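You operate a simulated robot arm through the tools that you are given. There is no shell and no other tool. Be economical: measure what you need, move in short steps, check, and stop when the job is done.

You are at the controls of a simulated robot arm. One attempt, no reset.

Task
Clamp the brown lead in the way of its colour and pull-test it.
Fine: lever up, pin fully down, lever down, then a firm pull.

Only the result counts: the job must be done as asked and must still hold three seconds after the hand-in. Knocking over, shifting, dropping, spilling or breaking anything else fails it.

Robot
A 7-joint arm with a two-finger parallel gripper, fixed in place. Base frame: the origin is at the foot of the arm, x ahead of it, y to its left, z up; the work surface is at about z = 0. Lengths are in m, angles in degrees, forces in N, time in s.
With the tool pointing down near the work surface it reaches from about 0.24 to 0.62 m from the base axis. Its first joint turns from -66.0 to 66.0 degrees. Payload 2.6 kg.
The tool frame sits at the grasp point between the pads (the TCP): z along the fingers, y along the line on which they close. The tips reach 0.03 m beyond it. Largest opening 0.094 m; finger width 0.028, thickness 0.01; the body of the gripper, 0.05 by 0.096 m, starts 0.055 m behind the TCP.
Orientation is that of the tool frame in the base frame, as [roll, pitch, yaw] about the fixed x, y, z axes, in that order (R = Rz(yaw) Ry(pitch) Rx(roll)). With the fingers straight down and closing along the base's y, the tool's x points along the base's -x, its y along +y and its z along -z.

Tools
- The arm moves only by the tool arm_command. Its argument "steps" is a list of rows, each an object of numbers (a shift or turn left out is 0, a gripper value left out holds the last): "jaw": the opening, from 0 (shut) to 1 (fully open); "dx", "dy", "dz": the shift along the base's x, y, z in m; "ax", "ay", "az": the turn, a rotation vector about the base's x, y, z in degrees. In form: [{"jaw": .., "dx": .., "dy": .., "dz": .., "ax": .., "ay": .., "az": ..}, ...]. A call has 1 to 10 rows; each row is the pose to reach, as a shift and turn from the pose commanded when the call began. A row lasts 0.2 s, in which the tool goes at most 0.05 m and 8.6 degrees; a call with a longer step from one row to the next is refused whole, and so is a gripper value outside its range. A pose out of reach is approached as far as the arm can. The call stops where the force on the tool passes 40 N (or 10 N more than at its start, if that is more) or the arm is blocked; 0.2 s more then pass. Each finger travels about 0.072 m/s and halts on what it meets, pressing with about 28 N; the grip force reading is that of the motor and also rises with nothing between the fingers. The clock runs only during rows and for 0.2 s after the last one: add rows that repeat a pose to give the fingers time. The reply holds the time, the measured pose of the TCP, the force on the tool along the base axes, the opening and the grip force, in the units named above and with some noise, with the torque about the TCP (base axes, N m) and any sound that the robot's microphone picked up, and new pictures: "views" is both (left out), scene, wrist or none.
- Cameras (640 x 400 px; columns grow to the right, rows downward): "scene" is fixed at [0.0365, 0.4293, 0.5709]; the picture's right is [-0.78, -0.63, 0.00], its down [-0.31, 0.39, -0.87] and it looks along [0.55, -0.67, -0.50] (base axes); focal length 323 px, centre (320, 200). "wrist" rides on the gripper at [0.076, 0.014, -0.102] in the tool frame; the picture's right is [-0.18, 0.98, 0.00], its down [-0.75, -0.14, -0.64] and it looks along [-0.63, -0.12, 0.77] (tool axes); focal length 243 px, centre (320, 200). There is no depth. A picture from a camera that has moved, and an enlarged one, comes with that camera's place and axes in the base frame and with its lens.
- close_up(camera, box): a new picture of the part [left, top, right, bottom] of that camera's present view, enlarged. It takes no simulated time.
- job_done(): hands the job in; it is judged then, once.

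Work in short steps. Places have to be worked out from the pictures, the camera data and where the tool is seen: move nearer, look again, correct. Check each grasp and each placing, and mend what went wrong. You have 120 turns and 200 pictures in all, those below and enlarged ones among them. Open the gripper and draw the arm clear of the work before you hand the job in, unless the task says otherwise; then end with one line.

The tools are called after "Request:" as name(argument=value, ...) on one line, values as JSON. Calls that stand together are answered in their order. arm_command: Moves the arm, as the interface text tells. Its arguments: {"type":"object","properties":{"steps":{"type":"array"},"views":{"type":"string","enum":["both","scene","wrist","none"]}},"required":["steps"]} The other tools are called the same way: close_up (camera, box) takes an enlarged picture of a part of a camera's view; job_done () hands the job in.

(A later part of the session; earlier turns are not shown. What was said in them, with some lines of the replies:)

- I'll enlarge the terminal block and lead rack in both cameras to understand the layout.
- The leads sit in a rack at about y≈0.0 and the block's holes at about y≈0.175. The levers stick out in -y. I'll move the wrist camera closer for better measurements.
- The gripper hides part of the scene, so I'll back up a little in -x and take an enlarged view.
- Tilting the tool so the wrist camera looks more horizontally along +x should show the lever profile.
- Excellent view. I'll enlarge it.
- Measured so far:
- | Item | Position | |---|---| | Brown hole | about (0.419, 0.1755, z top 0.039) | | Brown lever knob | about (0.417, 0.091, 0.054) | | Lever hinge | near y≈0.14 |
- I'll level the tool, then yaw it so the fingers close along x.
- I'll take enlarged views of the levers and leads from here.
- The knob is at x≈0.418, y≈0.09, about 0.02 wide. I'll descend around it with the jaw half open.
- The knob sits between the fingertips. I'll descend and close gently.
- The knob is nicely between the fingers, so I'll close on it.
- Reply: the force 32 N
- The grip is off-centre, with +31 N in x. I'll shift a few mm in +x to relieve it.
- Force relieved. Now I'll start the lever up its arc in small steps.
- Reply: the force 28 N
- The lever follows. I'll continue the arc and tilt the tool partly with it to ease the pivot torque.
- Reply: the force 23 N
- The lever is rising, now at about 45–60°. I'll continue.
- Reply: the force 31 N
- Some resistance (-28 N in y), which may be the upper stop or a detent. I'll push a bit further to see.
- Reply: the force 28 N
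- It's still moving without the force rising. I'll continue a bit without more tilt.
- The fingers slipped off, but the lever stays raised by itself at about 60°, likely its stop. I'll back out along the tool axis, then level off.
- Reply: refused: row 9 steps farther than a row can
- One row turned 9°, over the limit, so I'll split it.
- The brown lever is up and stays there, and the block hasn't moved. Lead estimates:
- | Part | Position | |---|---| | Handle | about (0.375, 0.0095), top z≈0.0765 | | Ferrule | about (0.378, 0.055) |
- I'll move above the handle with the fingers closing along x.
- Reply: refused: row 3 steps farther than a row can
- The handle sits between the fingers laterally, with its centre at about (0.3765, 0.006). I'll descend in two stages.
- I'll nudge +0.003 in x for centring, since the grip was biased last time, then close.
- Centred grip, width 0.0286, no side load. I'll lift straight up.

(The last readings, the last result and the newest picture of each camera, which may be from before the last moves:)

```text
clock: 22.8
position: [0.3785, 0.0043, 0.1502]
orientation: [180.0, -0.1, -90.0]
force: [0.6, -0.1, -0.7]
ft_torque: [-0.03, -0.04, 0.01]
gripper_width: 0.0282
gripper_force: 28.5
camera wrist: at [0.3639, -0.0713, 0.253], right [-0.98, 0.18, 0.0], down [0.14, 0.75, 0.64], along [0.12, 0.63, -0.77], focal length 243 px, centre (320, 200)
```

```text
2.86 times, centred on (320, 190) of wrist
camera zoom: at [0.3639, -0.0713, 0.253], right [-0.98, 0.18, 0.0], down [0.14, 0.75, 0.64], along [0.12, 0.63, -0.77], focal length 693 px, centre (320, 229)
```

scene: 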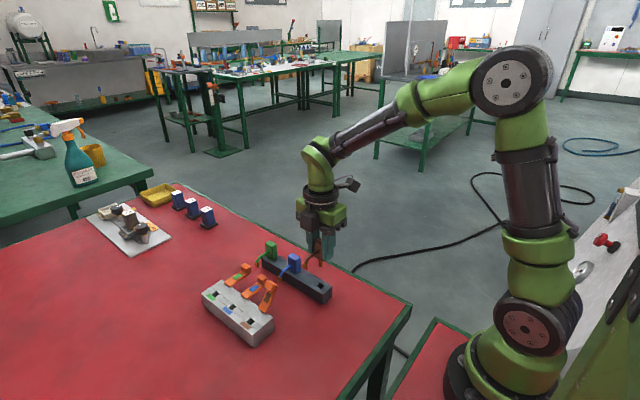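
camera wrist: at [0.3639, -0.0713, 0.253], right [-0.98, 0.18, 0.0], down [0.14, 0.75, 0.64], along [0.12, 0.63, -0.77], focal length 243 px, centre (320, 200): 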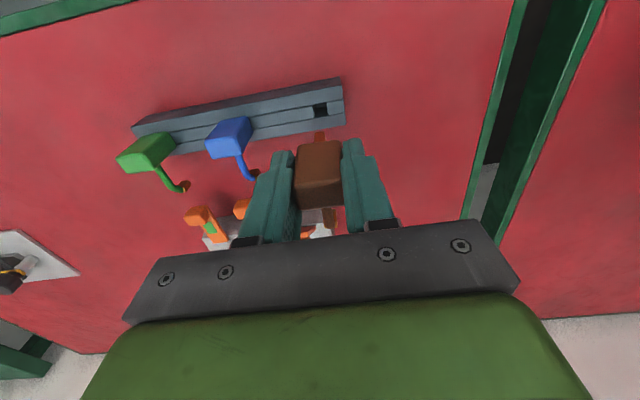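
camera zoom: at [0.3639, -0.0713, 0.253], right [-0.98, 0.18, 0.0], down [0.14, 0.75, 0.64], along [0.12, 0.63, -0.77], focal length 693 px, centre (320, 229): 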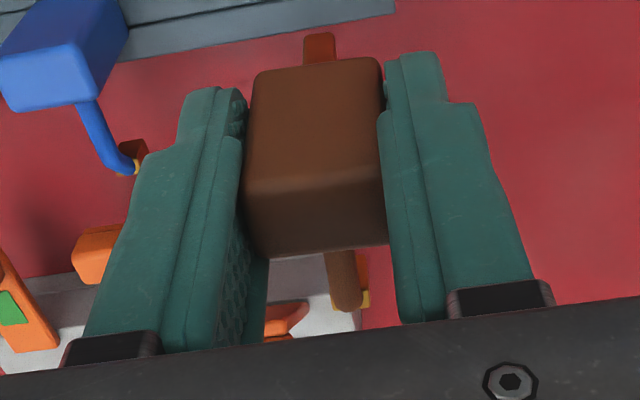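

The lift shows the actual pin: it projects down from the underside of the handle, and the rack has a matching hole. The curved wire is only the tail. So the pin is directly under the TCP, and I need a pure translation of about (+0.041, +0.170). I'll raise to clear the lever and go above the brown hole.

Request:
arm_command(steps=[{"dz": 0.04}, {"dx": 0.008, "dy": 0.03, "dz": 0.06}, {"dx": 0.018, "dy": 0.07, "dz": 0.06}, {"dx": 0.028, "dy": 0.11, "dz": 0.06}, {"dx": 0.035, "dy": 0.145, "dz": 0.06}, {"dx": 0.041, "dy": 0.17, "dz": 0.04}, {"dx": 0.041, "dy": 0.17, "dz": 0.01}, {"dx": 0.041, "dy": 0.17, "dz": -0.015}, {"dx": 0.041, "dy": 0.17, "dz": -0.015}])

Request:
close_up(camera="scene", box=[190, 220, 310, 340])

Request:
close_up(camera="wrist", box=[240, 90, 400, 230])

```text
clock: 24.8
position: [0.4186, 0.1758, 0.134]
orientation: [179.9, -0.1, -90.1]
force: [-1.1, 0.0, -0.4]
ft_torque: [0.01, -0.03, -0.03]
gripper_width: 0.0287
gripper_force: 27.8
camera wrist: at [0.4032, 0.1012, 0.2374], right [-0.98, 0.19, 0.0], down [0.14, 0.75, 0.64], along [0.12, 0.63, -0.77], focal length 243 px, centre (320, 200)
```

scene: 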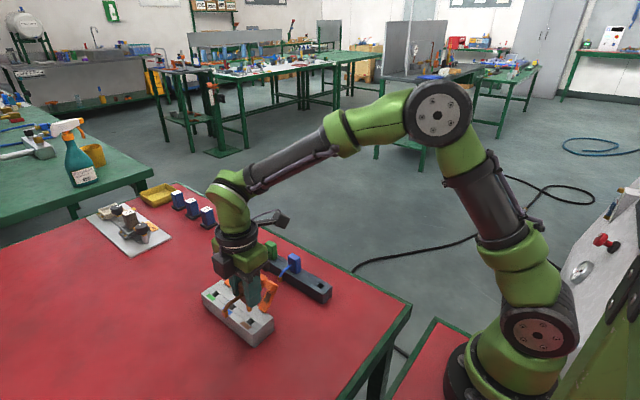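
wrist: 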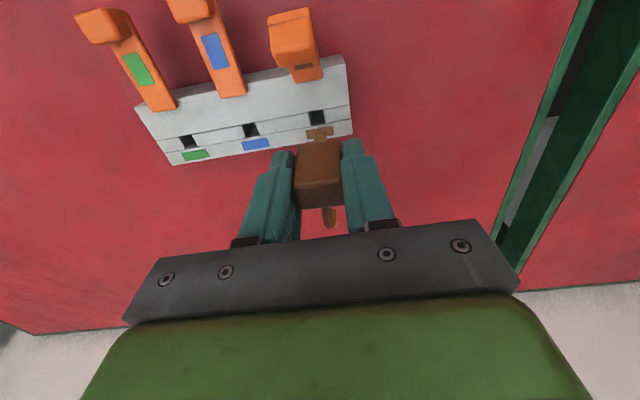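

```text
3.33 times, centred on (250, 280) of scene
camera zoom: at [0.0365, 0.4293, 0.5709], right [-0.78, -0.63, 0.0], down [-0.31, 0.39, -0.87], along [0.55, -0.67, -0.5], focal length 1078 px, centre (553, -67)
```

zoom: 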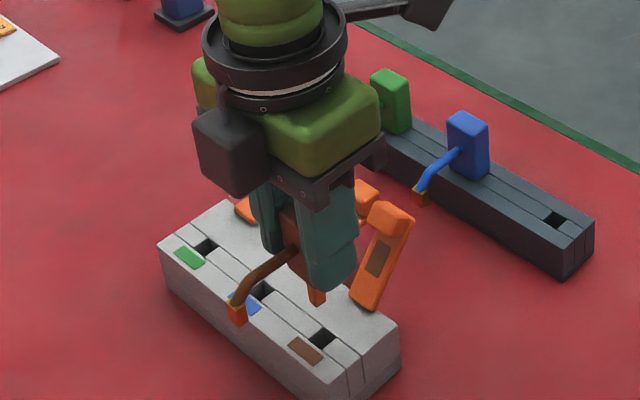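

```text
2.86 times, centred on (320, 160) of wrist
camera zoom: at [0.4032, 0.1012, 0.2374], right [-0.98, 0.19, 0.0], down [0.14, 0.75, 0.64], along [0.12, 0.63, -0.77], focal length 693 px, centre (320, 314)
```

zoom: 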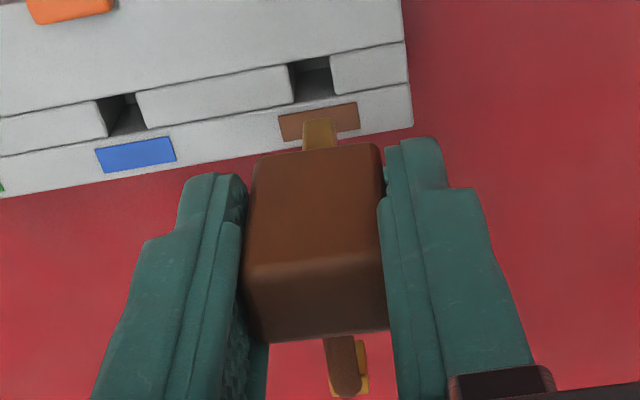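

The pin tip is at about z 0.067, and the pin and hole agree within about 1 mm. I'll lower to just above the hole and recheck.

Request:
arm_command(steps=[{"dz": -0.01}, {"dz": -0.021}, {"dz": -0.021}], views="none")

Request:
close_up(camera="scene", box=[220, 270, 290, 340])

Request:
close_up(camera="wrist", box=[280, 100, 360, 160])

```text
clock: 25.6
position: [0.4215, 0.176, 0.1133]
orientation: [179.9, 0.0, -90.2]
force: [0.7, -0.1, -0.4]
ft_torque: [0.0, 0.0, 0.02]
gripper_width: 0.0285
gripper_force: 28.1
```

```text
5.71 times, centred on (255, 305) of scene
camera zoom: at [0.0365, 0.4293, 0.5709], right [-0.78, -0.63, 0.0], down [-0.31, 0.39, -0.87], along [0.55, -0.67, -0.5], focal length 1847 px, centre (691, -400)
```

zoom: 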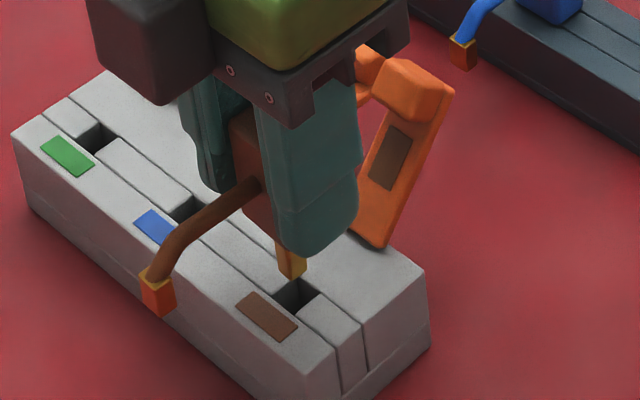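

```text
6.67 times, centred on (320, 130) of wrist
camera zoom: at [0.4047, 0.1006, 0.2164], right [-0.98, 0.19, 0.0], down [0.14, 0.75, 0.64], along [0.12, 0.63, -0.77], focal length 1618 px, centre (320, 667)
```

zoom: 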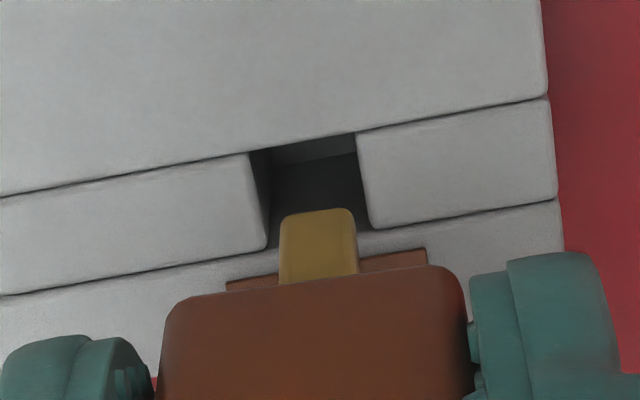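

The two views together put the pin tip at about z 0.053, aligned within about 1 mm, needing only a touch of +x. I'll descend gently into the hole and watch the force.

Request:
arm_command(steps=[{"dx": 0.0008, "dz": -0.006}, {"dx": 0.0008, "dz": -0.012}, {"dx": 0.0008, "dz": -0.016}, {"dx": 0.0008, "dz": -0.018}], views="none")

Request:
close_up(camera="scene", box=[220, 270, 290, 340])

Request:
close_up(camera="wrist", box=[280, 100, 360, 160])

```text
clock: 26.6
position: [0.4212, 0.1763, 0.0962]
orientation: [-179.9, -0.1, -90.2]
force: [-0.5, 0.5, -0.5]
ft_torque: [0.02, -0.02, 0.04]
gripper_width: 0.0286
gripper_force: 28.2
```

```text
5.71 times, centred on (255, 305) of scene
camera zoom: at [0.0365, 0.4293, 0.5709], right [-0.78, -0.63, 0.0], down [-0.31, 0.39, -0.87], along [0.55, -0.67, -0.5], focal length 1847 px, centre (691, -400)
```

zoom: 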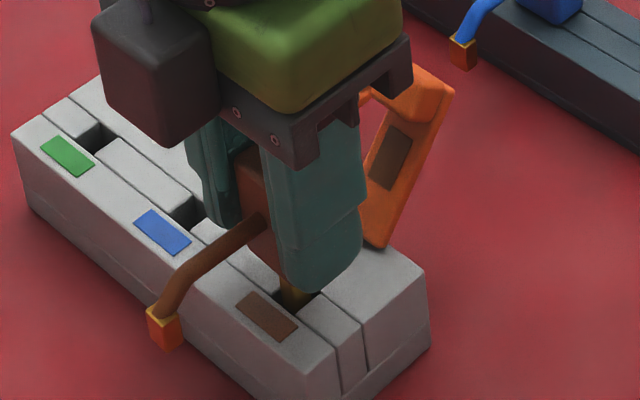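

```text
6.67 times, centred on (320, 130) of wrist
camera zoom: at [0.4054, 0.1004, 0.1986], right [-0.98, 0.19, 0.0], down [0.14, 0.75, 0.64], along [0.12, 0.63, -0.77], focal length 1618 px, centre (320, 667)
```

zoom: 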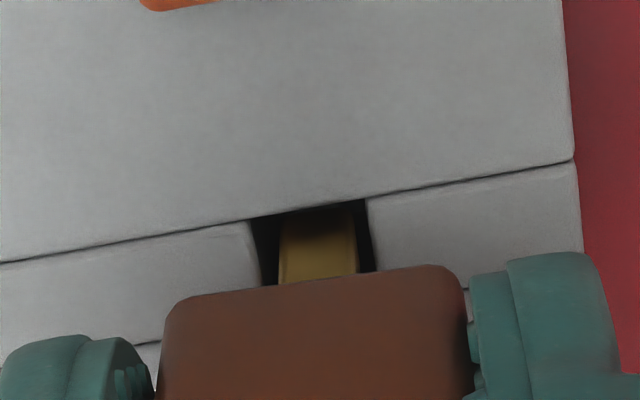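

The pin is in the hole, free of contact. I'll continue down until it seats.

Request:
arm_command(steps=[{"dz": -0.006}, {"dz": -0.012}, {"dz": -0.016}, {"dz": -0.018}, {"dz": -0.018}], views="none")

Request:
close_up(camera="scene", box=[220, 270, 290, 340])

Request:
close_up(camera="wrist", box=[240, 90, 400, 230])

```text
clock: 27.8
position: [0.4226, 0.1758, 0.0782]
orientation: [-180.0, -0.1, -90.1]
force: [0.3, -0.8, -1.3]
ft_torque: [-0.01, -0.01, 0.0]
gripper_width: 0.0285
gripper_force: 27.8
```

```text
5.71 times, centred on (255, 305) of scene
camera zoom: at [0.0365, 0.4293, 0.5709], right [-0.78, -0.63, 0.0], down [-0.31, 0.39, -0.87], along [0.55, -0.67, -0.5], focal length 1847 px, centre (691, -400)
```

zoom: 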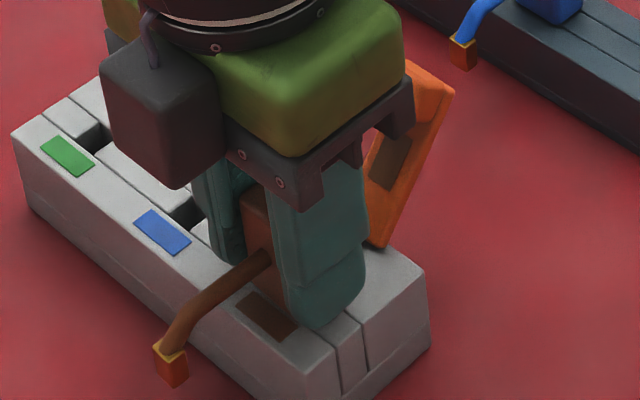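

```text
2.86 times, centred on (320, 160) of wrist
camera zoom: at [0.4063, 0.1004, 0.1804], right [-0.98, 0.19, 0.0], down [0.14, 0.75, 0.64], along [0.12, 0.63, -0.77], focal length 693 px, centre (320, 314)
```

zoom: 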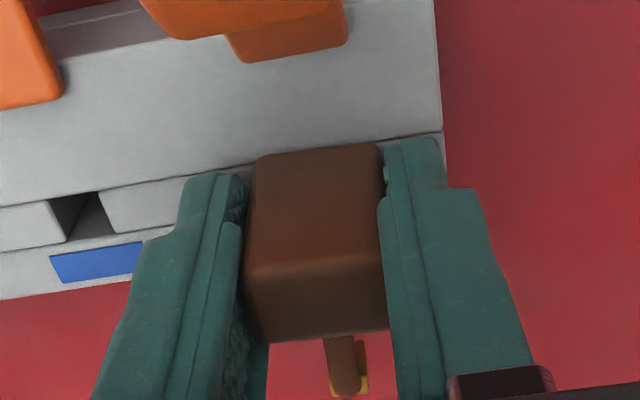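

No contact yet. I'll go down in small steps until the handle seats.

Request:
arm_command(steps=[{"dz": -0.002}, {"dz": -0.004}, {"dz": -0.006}, {"dz": -0.006}], views="none")

```text
clock: 28.7
position: [0.4233, 0.1766, 0.0759]
orientation: [-179.7, 0.0, -90.2]
force: [-1.2, -1.5, 5.4]
ft_torque: [-0.04, 0.15, -0.01]
gripper_width: 0.029
gripper_force: 27.9
stopped in row 4: the force on the tool passed its limit at 43 N (the readings are from after the stop); the commanded pose is now the measured one
```

Seated with a hard stop at TCP z≈0.076, fingertips still above the block. I'll check visually.

Request:
close_up(camera="scene", box=[220, 270, 290, 340])

Request:
close_up(camera="wrist", box=[280, 100, 360, 160])

```text
5.71 times, centred on (255, 305) of scene
camera zoom: at [0.0365, 0.4293, 0.5709], right [-0.78, -0.63, 0.0], down [-0.31, 0.39, -0.87], along [0.55, -0.67, -0.5], focal length 1847 px, centre (691, -400)
```

zoom: 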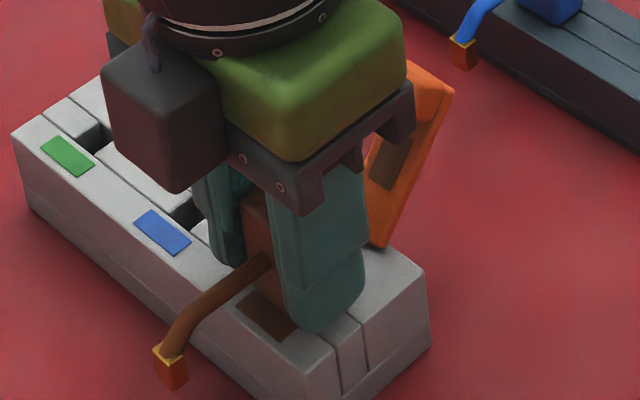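

```text
6.67 times, centred on (320, 130) of wrist
camera zoom: at [0.4054, 0.1006, 0.1789], right [-0.98, 0.19, 0.0], down [0.14, 0.75, 0.64], along [0.12, 0.63, -0.77], focal length 1618 px, centre (320, 667)
```

zoom: 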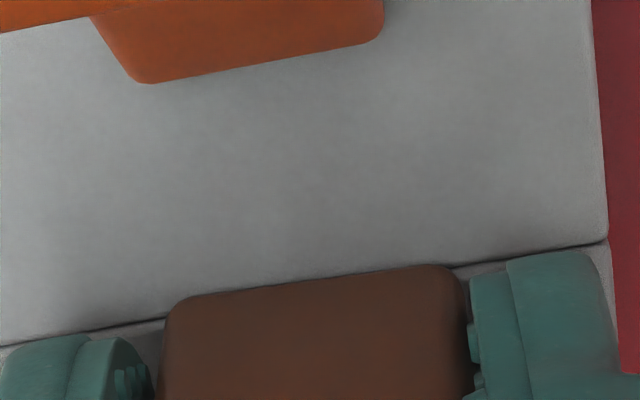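

It looks seated. I'll release and rise to check the gap under the handle.

Request:
arm_command(steps=[{"jaw": 0.55}, {"jaw": 0.55}, {"dz": 0.03}, {"dz": 0.07}, {"dy": -0.04, "dz": 0.1}, {"dy": -0.04, "dz": 0.1}])

Request:
close_up(camera="scene", box=[200, 250, 300, 350])

```text
clock: 30.1
position: [0.4209, 0.1367, 0.1757]
orientation: [-179.8, 0.0, -90.3]
force: [0.0, 0.2, 0.1]
ft_torque: [-0.02, 0.01, -0.04]
gripper_width: 0.0516
gripper_force: 0.1
camera wrist: at [0.4038, 0.0609, 0.2777], right [-0.98, 0.19, 0.0], down [0.14, 0.75, 0.64], along [0.12, 0.63, -0.77], focal length 243 px, centre (320, 200)
```

scene: 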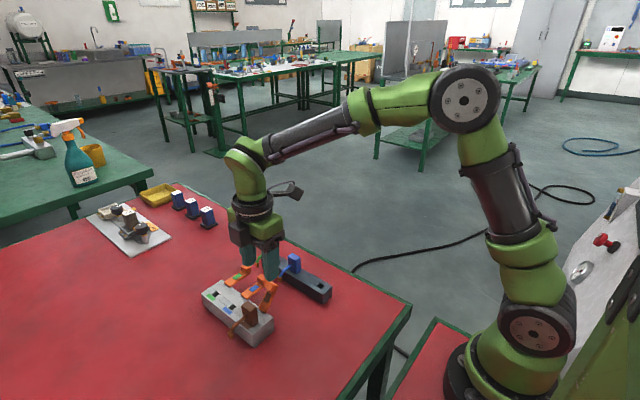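
wrist: 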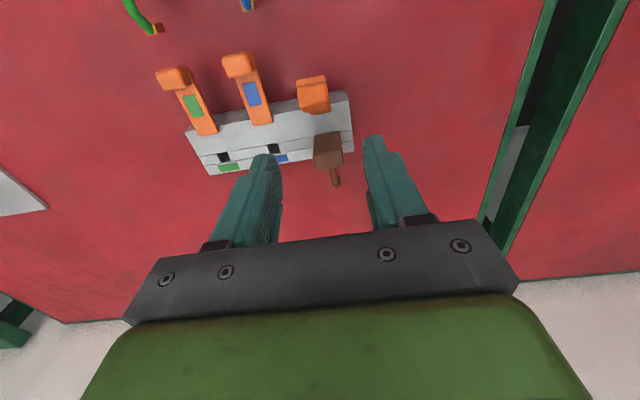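

```text
4.00 times, centred on (250, 300) of scene
camera zoom: at [0.0365, 0.4293, 0.5709], right [-0.78, -0.63, 0.0], down [-0.31, 0.39, -0.87], along [0.55, -0.67, -0.5], focal length 1293 px, centre (600, -200)
```

zoom: 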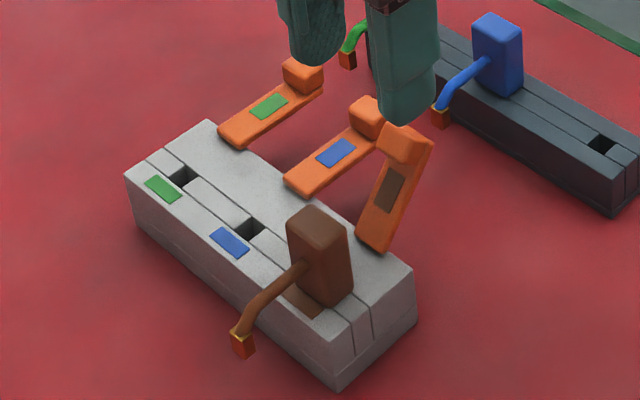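

Request:
close_up(camera="scene", box=[225, 290, 285, 345])

Request:
close_up(camera="wrist", box=[280, 60, 370, 200])

```text
7.27 times, centred on (255, 318) of scene
camera zoom: at [0.0365, 0.4293, 0.5709], right [-0.78, -0.63, 0.0], down [-0.31, 0.39, -0.87], along [0.55, -0.67, -0.5], focal length 2351 px, centre (793, -654)
```

zoom: 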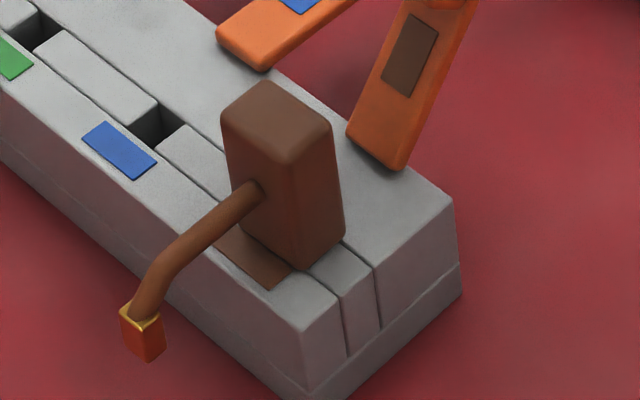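

```text
2.86 times, centred on (325, 130) of wrist
camera zoom: at [0.4038, 0.0609, 0.2777], right [-0.98, 0.19, 0.0], down [0.14, 0.75, 0.64], along [0.12, 0.63, -0.77], focal length 693 px, centre (306, 400)
```

zoom: 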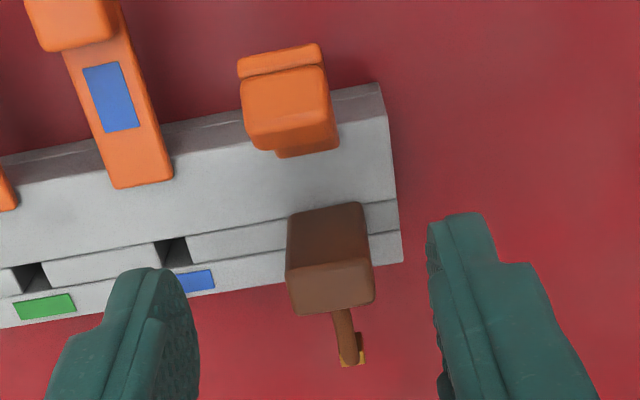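

The handle is flush on the block. Next is lever down: I'll close the fingers and position them above the raised knob (≈y 0.113, z top 0.10).

Request:
arm_command(steps=[{"jaw": 0.0, "dy": -0.012}, {"jaw": 0.0, "dx": -0.002, "dy": -0.028}, {"dx": -0.002, "dy": -0.028}, {"dx": -0.002, "dy": -0.028, "dz": -0.025}, {"dx": -0.002, "dy": -0.028, "dz": -0.025}])

Request:
close_up(camera="scene", box=[220, 240, 300, 330])

```text
clock: 31.3
position: [0.4198, 0.1063, 0.1492]
orientation: [-179.8, 0.0, -90.3]
force: [-0.2, -0.9, -0.8]
ft_torque: [0.02, 0.03, -0.01]
gripper_width: 0.0
gripper_force: 28.0
camera wrist: at [0.4026, 0.0316, 0.2517], right [-0.98, 0.19, 0.0], down [0.14, 0.75, 0.64], along [0.12, 0.63, -0.77], focal length 243 px, centre (320, 200)
```

scene: 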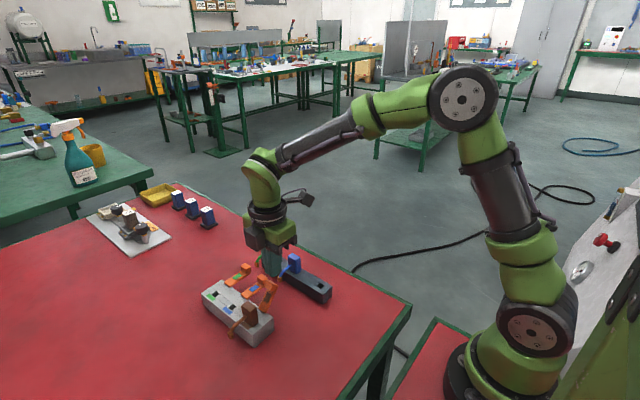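
wrist: 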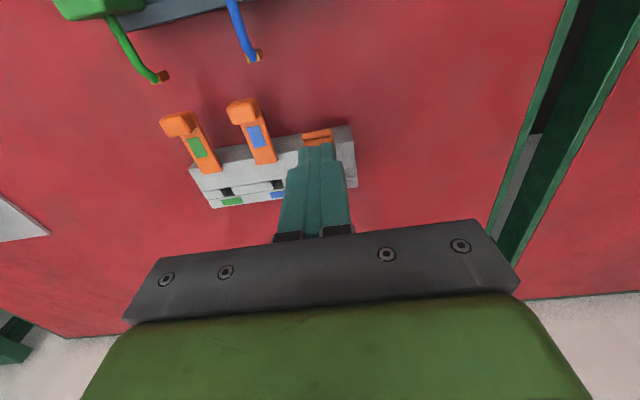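

```text
4.44 times, centred on (260, 285) of scene
camera zoom: at [0.0365, 0.4293, 0.5709], right [-0.78, -0.63, 0.0], down [-0.31, 0.39, -0.87], along [0.55, -0.67, -0.5], focal length 1437 px, centre (587, -178)
```

zoom: 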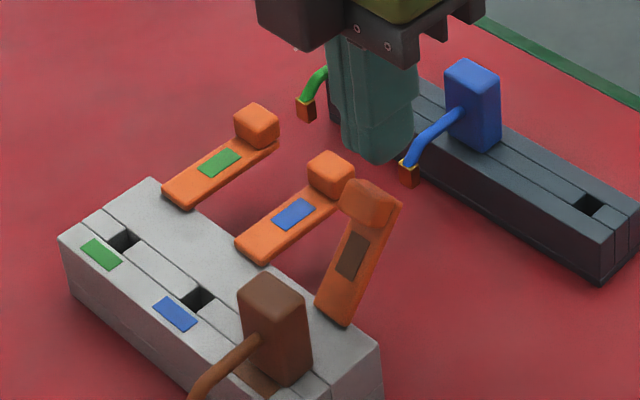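

I'll push down along the lever's closing arc.

Request:
arm_command(steps=[{"dz": -0.012}, {"dz": -0.02}, {"dy": -0.003, "dz": -0.028}, {"dy": -0.007, "dz": -0.036}, {"dy": -0.011, "dz": -0.044}, {"dy": -0.011, "dz": -0.044}])

Request:
close_up(camera="scene", box=[220, 240, 300, 330])

```text
clock: 32.7
position: [0.4198, 0.0964, 0.1061]
orientation: [-179.7, 0.0, -90.2]
force: [-0.4, 0.0, -0.1]
ft_torque: [0.0, -0.02, -0.04]
gripper_width: 0.0001
gripper_force: 28.5
camera wrist: at [0.4034, 0.0214, 0.2089], right [-0.98, 0.19, 0.0], down [0.14, 0.75, 0.64], along [0.12, 0.63, -0.77], focal length 243 px, centre (320, 200)
```

scene: 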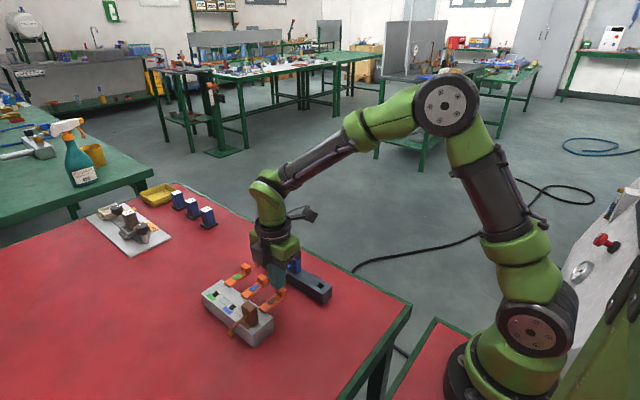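
wrist: 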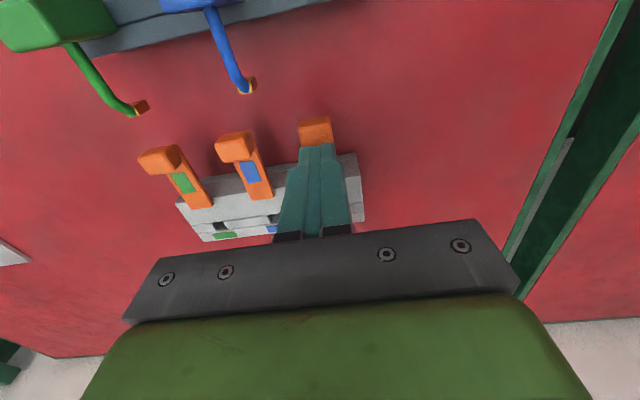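

```text
4.44 times, centred on (260, 285) of scene
camera zoom: at [0.0365, 0.4293, 0.5709], right [-0.78, -0.63, 0.0], down [-0.31, 0.39, -0.87], along [0.55, -0.67, -0.5], focal length 1437 px, centre (587, -178)
```

zoom: 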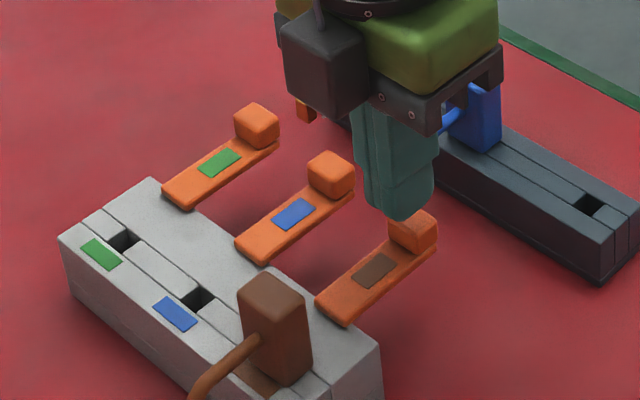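

The lever has gone down and is parallel to the others. I'll press on the knob to make sure it's fully closed.

Request:
arm_command(steps=[{"dy": -0.003, "dz": -0.006}, {"dy": -0.003, "dz": -0.01}, {"dy": -0.003, "dz": -0.013}, {"dy": -0.003, "dz": -0.015}, {"dy": -0.003, "dz": -0.017}], views="none")

Request:
close_up(camera="scene", box=[220, 240, 300, 330])

```text
clock: 33.9
position: [0.4198, 0.0931, 0.0919]
orientation: [-179.6, 0.0, -90.3]
force: [-7.5, -2.3, 14.4]
ft_torque: [-0.02, 0.25, 0.09]
gripper_width: 0.0
gripper_force: 28.0
```

```text
4.44 times, centred on (260, 285) of scene
camera zoom: at [0.0364, 0.4293, 0.5709], right [-0.78, -0.63, 0.0], down [-0.31, 0.39, -0.87], along [0.55, -0.67, -0.5], focal length 1437 px, centre (587, -178)
```

zoom: 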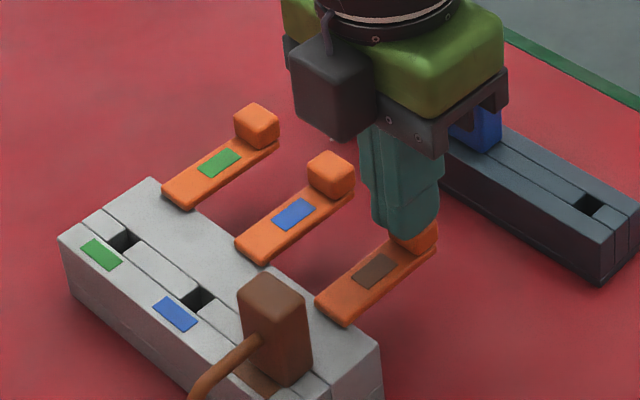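

There's firm contact at about 14 N. One slightly harder press, then I'll rise.

Request:
arm_command(steps=[{"dz": -0.0015}, {"dz": -0.003}, {"dz": -0.003}], views="none")

Request:
arm_command(steps=[{"dz": 0.03}, {"dz": 0.075}, {"dz": 0.075, "dy": 0.03, "jaw": 0.55}, {"dz": 0.075, "dy": 0.06}, {"dz": 0.075, "dy": 0.083}, {"dz": 0.075, "dy": 0.083}])

Request:
close_up(camera="scene", box=[210, 240, 300, 340])

Request:
close_up(camera="wrist", box=[250, 50, 390, 200])

```text
clock: 34.3
position: [0.4203, 0.0933, 0.092]
orientation: [-179.7, 0.0, -90.4]
force: [-5.4, -1.8, 13.0]
ft_torque: [0.01, 0.22, 0.0]
gripper_width: 0.0001
gripper_force: 27.8
stopped in row 2: the force on the tool passed its limit at 45 N (the readings are from after the stop); the commanded pose is now the measured one
```

```text
clock: 35.7
position: [0.4207, 0.1779, 0.1641]
orientation: [-179.7, 0.1, -90.4]
force: [0.1, -0.6, 0.6]
ft_torque: [-0.02, -0.02, -0.01]
gripper_width: 0.0516
gripper_force: 0.0
camera wrist: at [0.4036, 0.103, 0.2669], right [-0.98, 0.19, 0.0], down [0.14, 0.75, 0.64], along [0.13, 0.63, -0.77], focal length 243 px, centre (320, 200)
```

scene: 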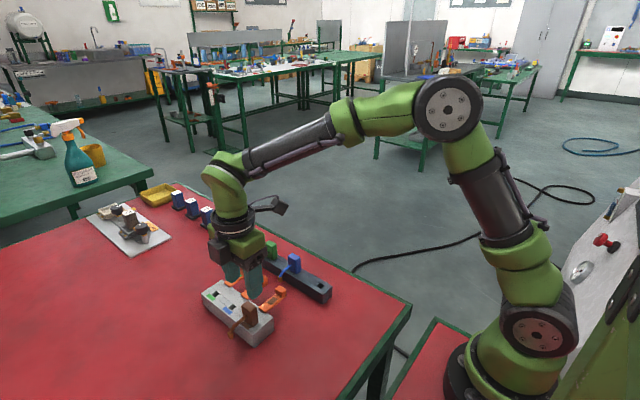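
wrist: 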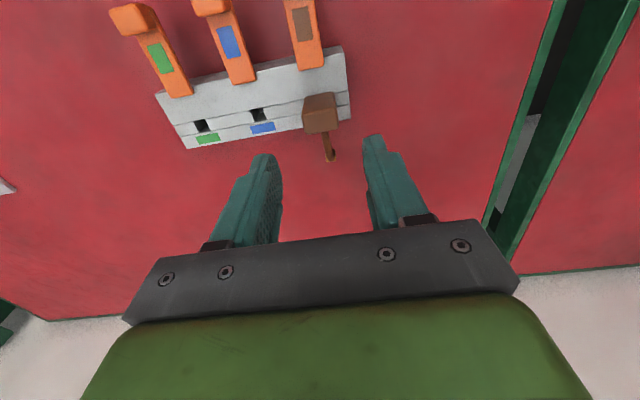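

```text
4.00 times, centred on (255, 290) of scene
camera zoom: at [0.0365, 0.4293, 0.5709], right [-0.78, -0.63, 0.0], down [-0.31, 0.39, -0.87], along [0.55, -0.67, -0.5], focal length 1293 px, centre (580, -160)
```

zoom: 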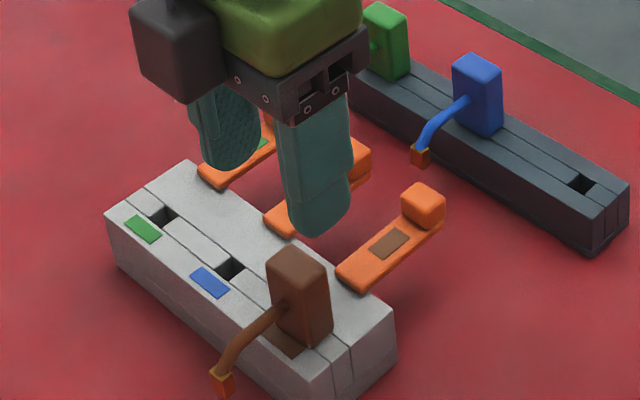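

```text
2.67 times, centred on (320, 125) of wrist
camera zoom: at [0.4036, 0.103, 0.2669], right [-0.98, 0.19, 0.0], down [0.14, 0.75, 0.64], along [0.13, 0.63, -0.77], focal length 647 px, centre (320, 400)
```

zoom: 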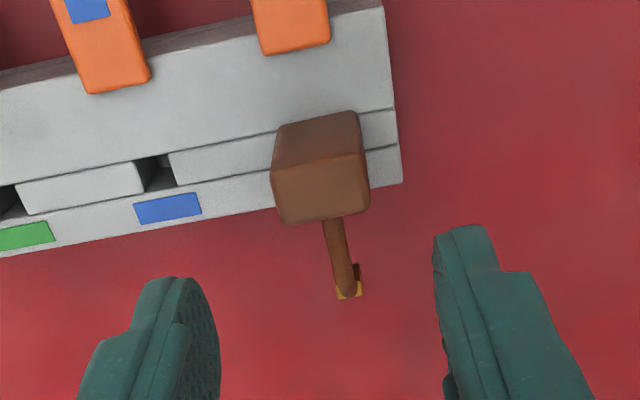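

The lever is closed. Now I'll descend around the handle for the pull test.

Request:
arm_command(steps=[{"dx": 0.001, "dy": -0.002, "dz": -0.03, "az": 0.4}, {"dx": 0.001, "dy": -0.002, "dz": -0.06, "az": 0.4}, {"dx": 0.001, "dy": -0.002, "dz": -0.085, "az": 0.4}, {"dx": 0.001, "dy": -0.002, "dz": -0.085, "az": 0.4}], views="wrist")

Request:
arm_command(steps=[{"jaw": 0.1}, {"jaw": 0.1}, {"jaw": 0.1}], views="none")

```text
clock: 36.7
position: [0.4214, 0.1762, 0.0823]
orientation: [-179.8, 0.0, -90.0]
force: [-0.1, -0.3, -0.6]
ft_torque: [-0.01, -0.03, -0.02]
gripper_width: 0.0519
gripper_force: 0.0
camera wrist: at [0.4062, 0.1006, 0.1847], right [-0.98, 0.18, 0.0], down [0.14, 0.75, 0.64], along [0.12, 0.63, -0.77], focal length 243 px, centre (320, 200)
```

wrist: 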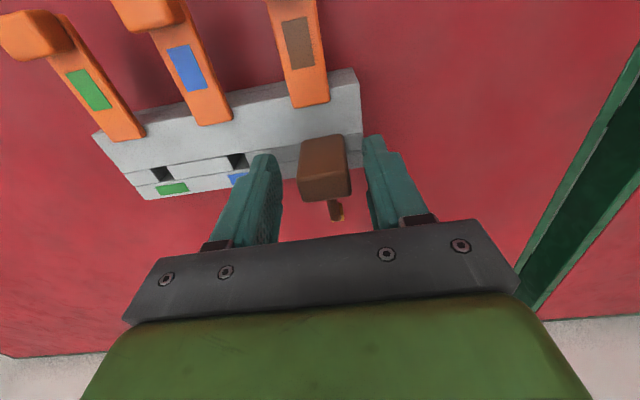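

```text
clock: 37.5
position: [0.4215, 0.1761, 0.0812]
orientation: [179.8, -0.1, -90.0]
force: [-23.4, -3.8, 6.7]
ft_torque: [-0.14, 0.17, -0.18]
gripper_width: 0.0287
gripper_force: 27.7
```

The grip is off-centre by about 2–3 mm, with Fx at -23 N. I'll open, shift -x, lower a little and regrip.

Request:
arm_command(steps=[{"jaw": 0.5}, {"dx": -0.0027, "dz": -0.003, "jaw": 0.5}, {"dx": -0.0027, "dz": -0.003, "jaw": 0.1}, {"dx": -0.0027, "dz": -0.003, "jaw": 0.1}, {"dx": -0.0027, "dz": -0.003, "jaw": 0.1}], views="none")

```text
clock: 38.7
position: [0.4205, 0.1753, 0.0798]
orientation: [-179.7, 0.0, -90.0]
force: [-2.8, -1.1, 3.4]
ft_torque: [0.03, 0.02, -0.07]
gripper_width: 0.028
gripper_force: 27.5
```

The grip is centred. Now a firm upward pull, ramped gradually.

Request:
arm_command(steps=[{"dz": 0.001}, {"dz": 0.002}, {"dz": 0.003}, {"dz": 0.003}], views="none")

```text
clock: 39.6
position: [0.419, 0.1753, 0.0795]
orientation: [-179.5, 0.1, -89.8]
force: [2.7, 1.8, -2.8]
ft_torque: [-0.33, 0.3, 0.04]
gripper_width: 0.0275
gripper_force: 28.3
stopped in row 4: the force on the tool passed its limit at 41 N (the readings are from after the stop); the commanded pose is now the measured one
```

The pull peaked at 41 N and the lead didn't move. I'll do a sustained pull just below the limit to be sure.

Request:
arm_command(steps=[{"dz": 0.001}, {"dz": 0.0018}, {"dz": 0.0018}, {"dz": 0.0018}, {"dz": 0.0018}], views="none")

```text
clock: 40.4
position: [0.4185, 0.175, 0.0793]
orientation: [-179.4, 0.1, -89.5]
force: [2.8, 1.2, -2.0]
ft_torque: [-0.24, 0.42, 0.05]
gripper_width: 0.0272
gripper_force: 28.4
stopped in row 3: the force on the tool passed its limit at 41 N (the readings are from after the stop); the commanded pose is now the measured one
```

Request:
arm_command(steps=[{"dz": 0.0006}, {"dz": 0.0011}, {"dz": 0.0011}, {"dz": 0.0011}, {"dz": 0.0011}, {"dz": 0.0011}], views="none")

```text
clock: 41.8
position: [0.4195, 0.1755, 0.0787]
orientation: [-179.5, 0.1, -89.4]
force: [16.8, 7.6, -34.1]
ft_torque: [0.11, -0.32, 0.01]
gripper_width: 0.0274
gripper_force: 28.5
```

A sustained 34 N pull held with no slip. I'll relax, release and draw clear.

Request:
arm_command(steps=[{"dx": 0.001, "dz": -0.001}, {"dx": 0.001, "dz": -0.001, "jaw": 0.55}, {"dx": 0.001, "dz": -0.001, "jaw": 0.55}, {"dx": 0.001, "dz": 0.03}, {"dz": 0.07}, {"dz": 0.12}, {"dx": -0.02, "dy": -0.03, "dz": 0.15}, {"dx": -0.04, "dy": -0.06, "dz": 0.17}, {"dx": -0.06, "dy": -0.1, "dz": 0.17}, {"dx": -0.06, "dy": -0.1, "dz": 0.17}])

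Request:
close_up(camera="scene", box=[190, 220, 340, 350])

Request:
close_up(camera="scene", box=[225, 280, 295, 345])

```text
clock: 44.0
position: [0.3582, 0.0734, 0.2531]
orientation: [-179.5, 0.1, -89.6]
force: [-0.1, -0.8, 0.8]
ft_torque: [-0.06, -0.02, -0.01]
gripper_width: 0.052
gripper_force: 0.0
camera wrist: at [0.3425, -0.0022, 0.3554], right [-0.98, 0.18, -0.01], down [0.13, 0.75, 0.64], along [0.12, 0.63, -0.76], focal length 243 px, centre (320, 200)
```

scene: 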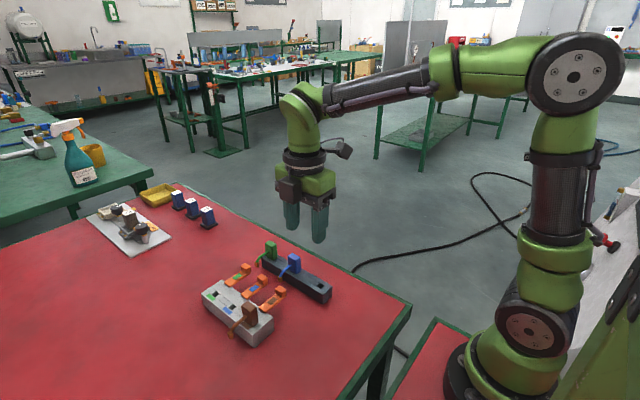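
wrist: 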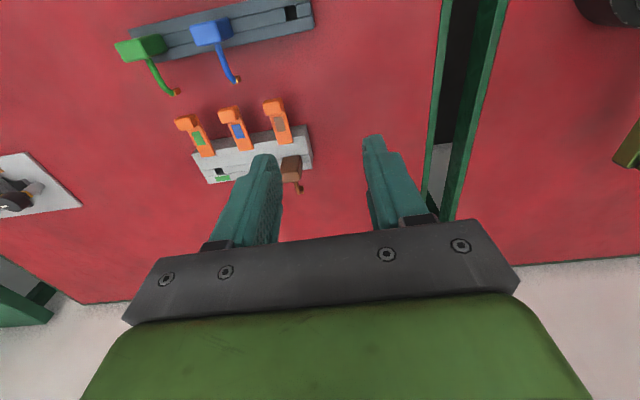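

```text
3.08 times, centred on (265, 285) of scene
camera zoom: at [0.0365, 0.4293, 0.5709], right [-0.78, -0.63, 0.0], down [-0.31, 0.39, -0.87], along [0.55, -0.67, -0.5], focal length 995 px, centre (489, -62)
```

zoom: 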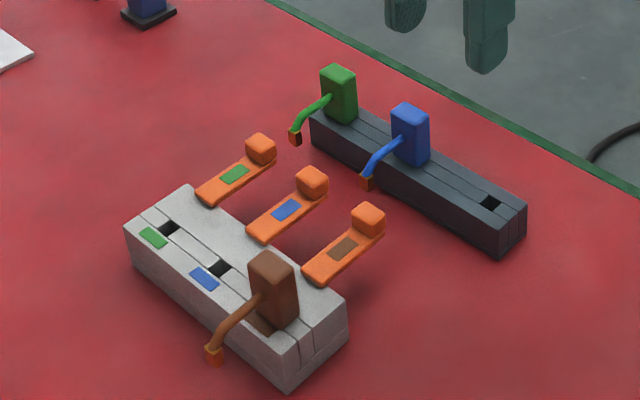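

```text
6.15 times, centred on (260, 312) of scene
camera zoom: at [0.0365, 0.4293, 0.5709], right [-0.78, -0.63, 0.0], down [-0.31, 0.39, -0.87], along [0.55, -0.67, -0.5], focal length 1989 px, centre (689, -492)
```

zoom: 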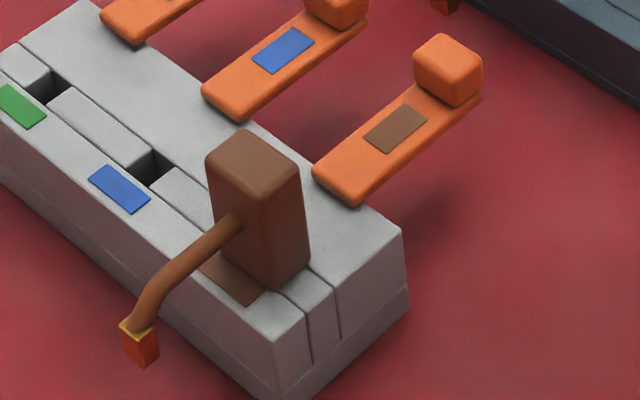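

The brown lead is seated flush in the brown way, its lever is down, and the other leads and levers are where they started. The arm is clear, so I'm handing in.

Request:
job_done()

```text
The job is handed in.
```

The brown lead is clamped in the brown way with its pin fully down and its lever closed; it held a sustained pull of about 34 N (peak 41 N), and the job is handed in.
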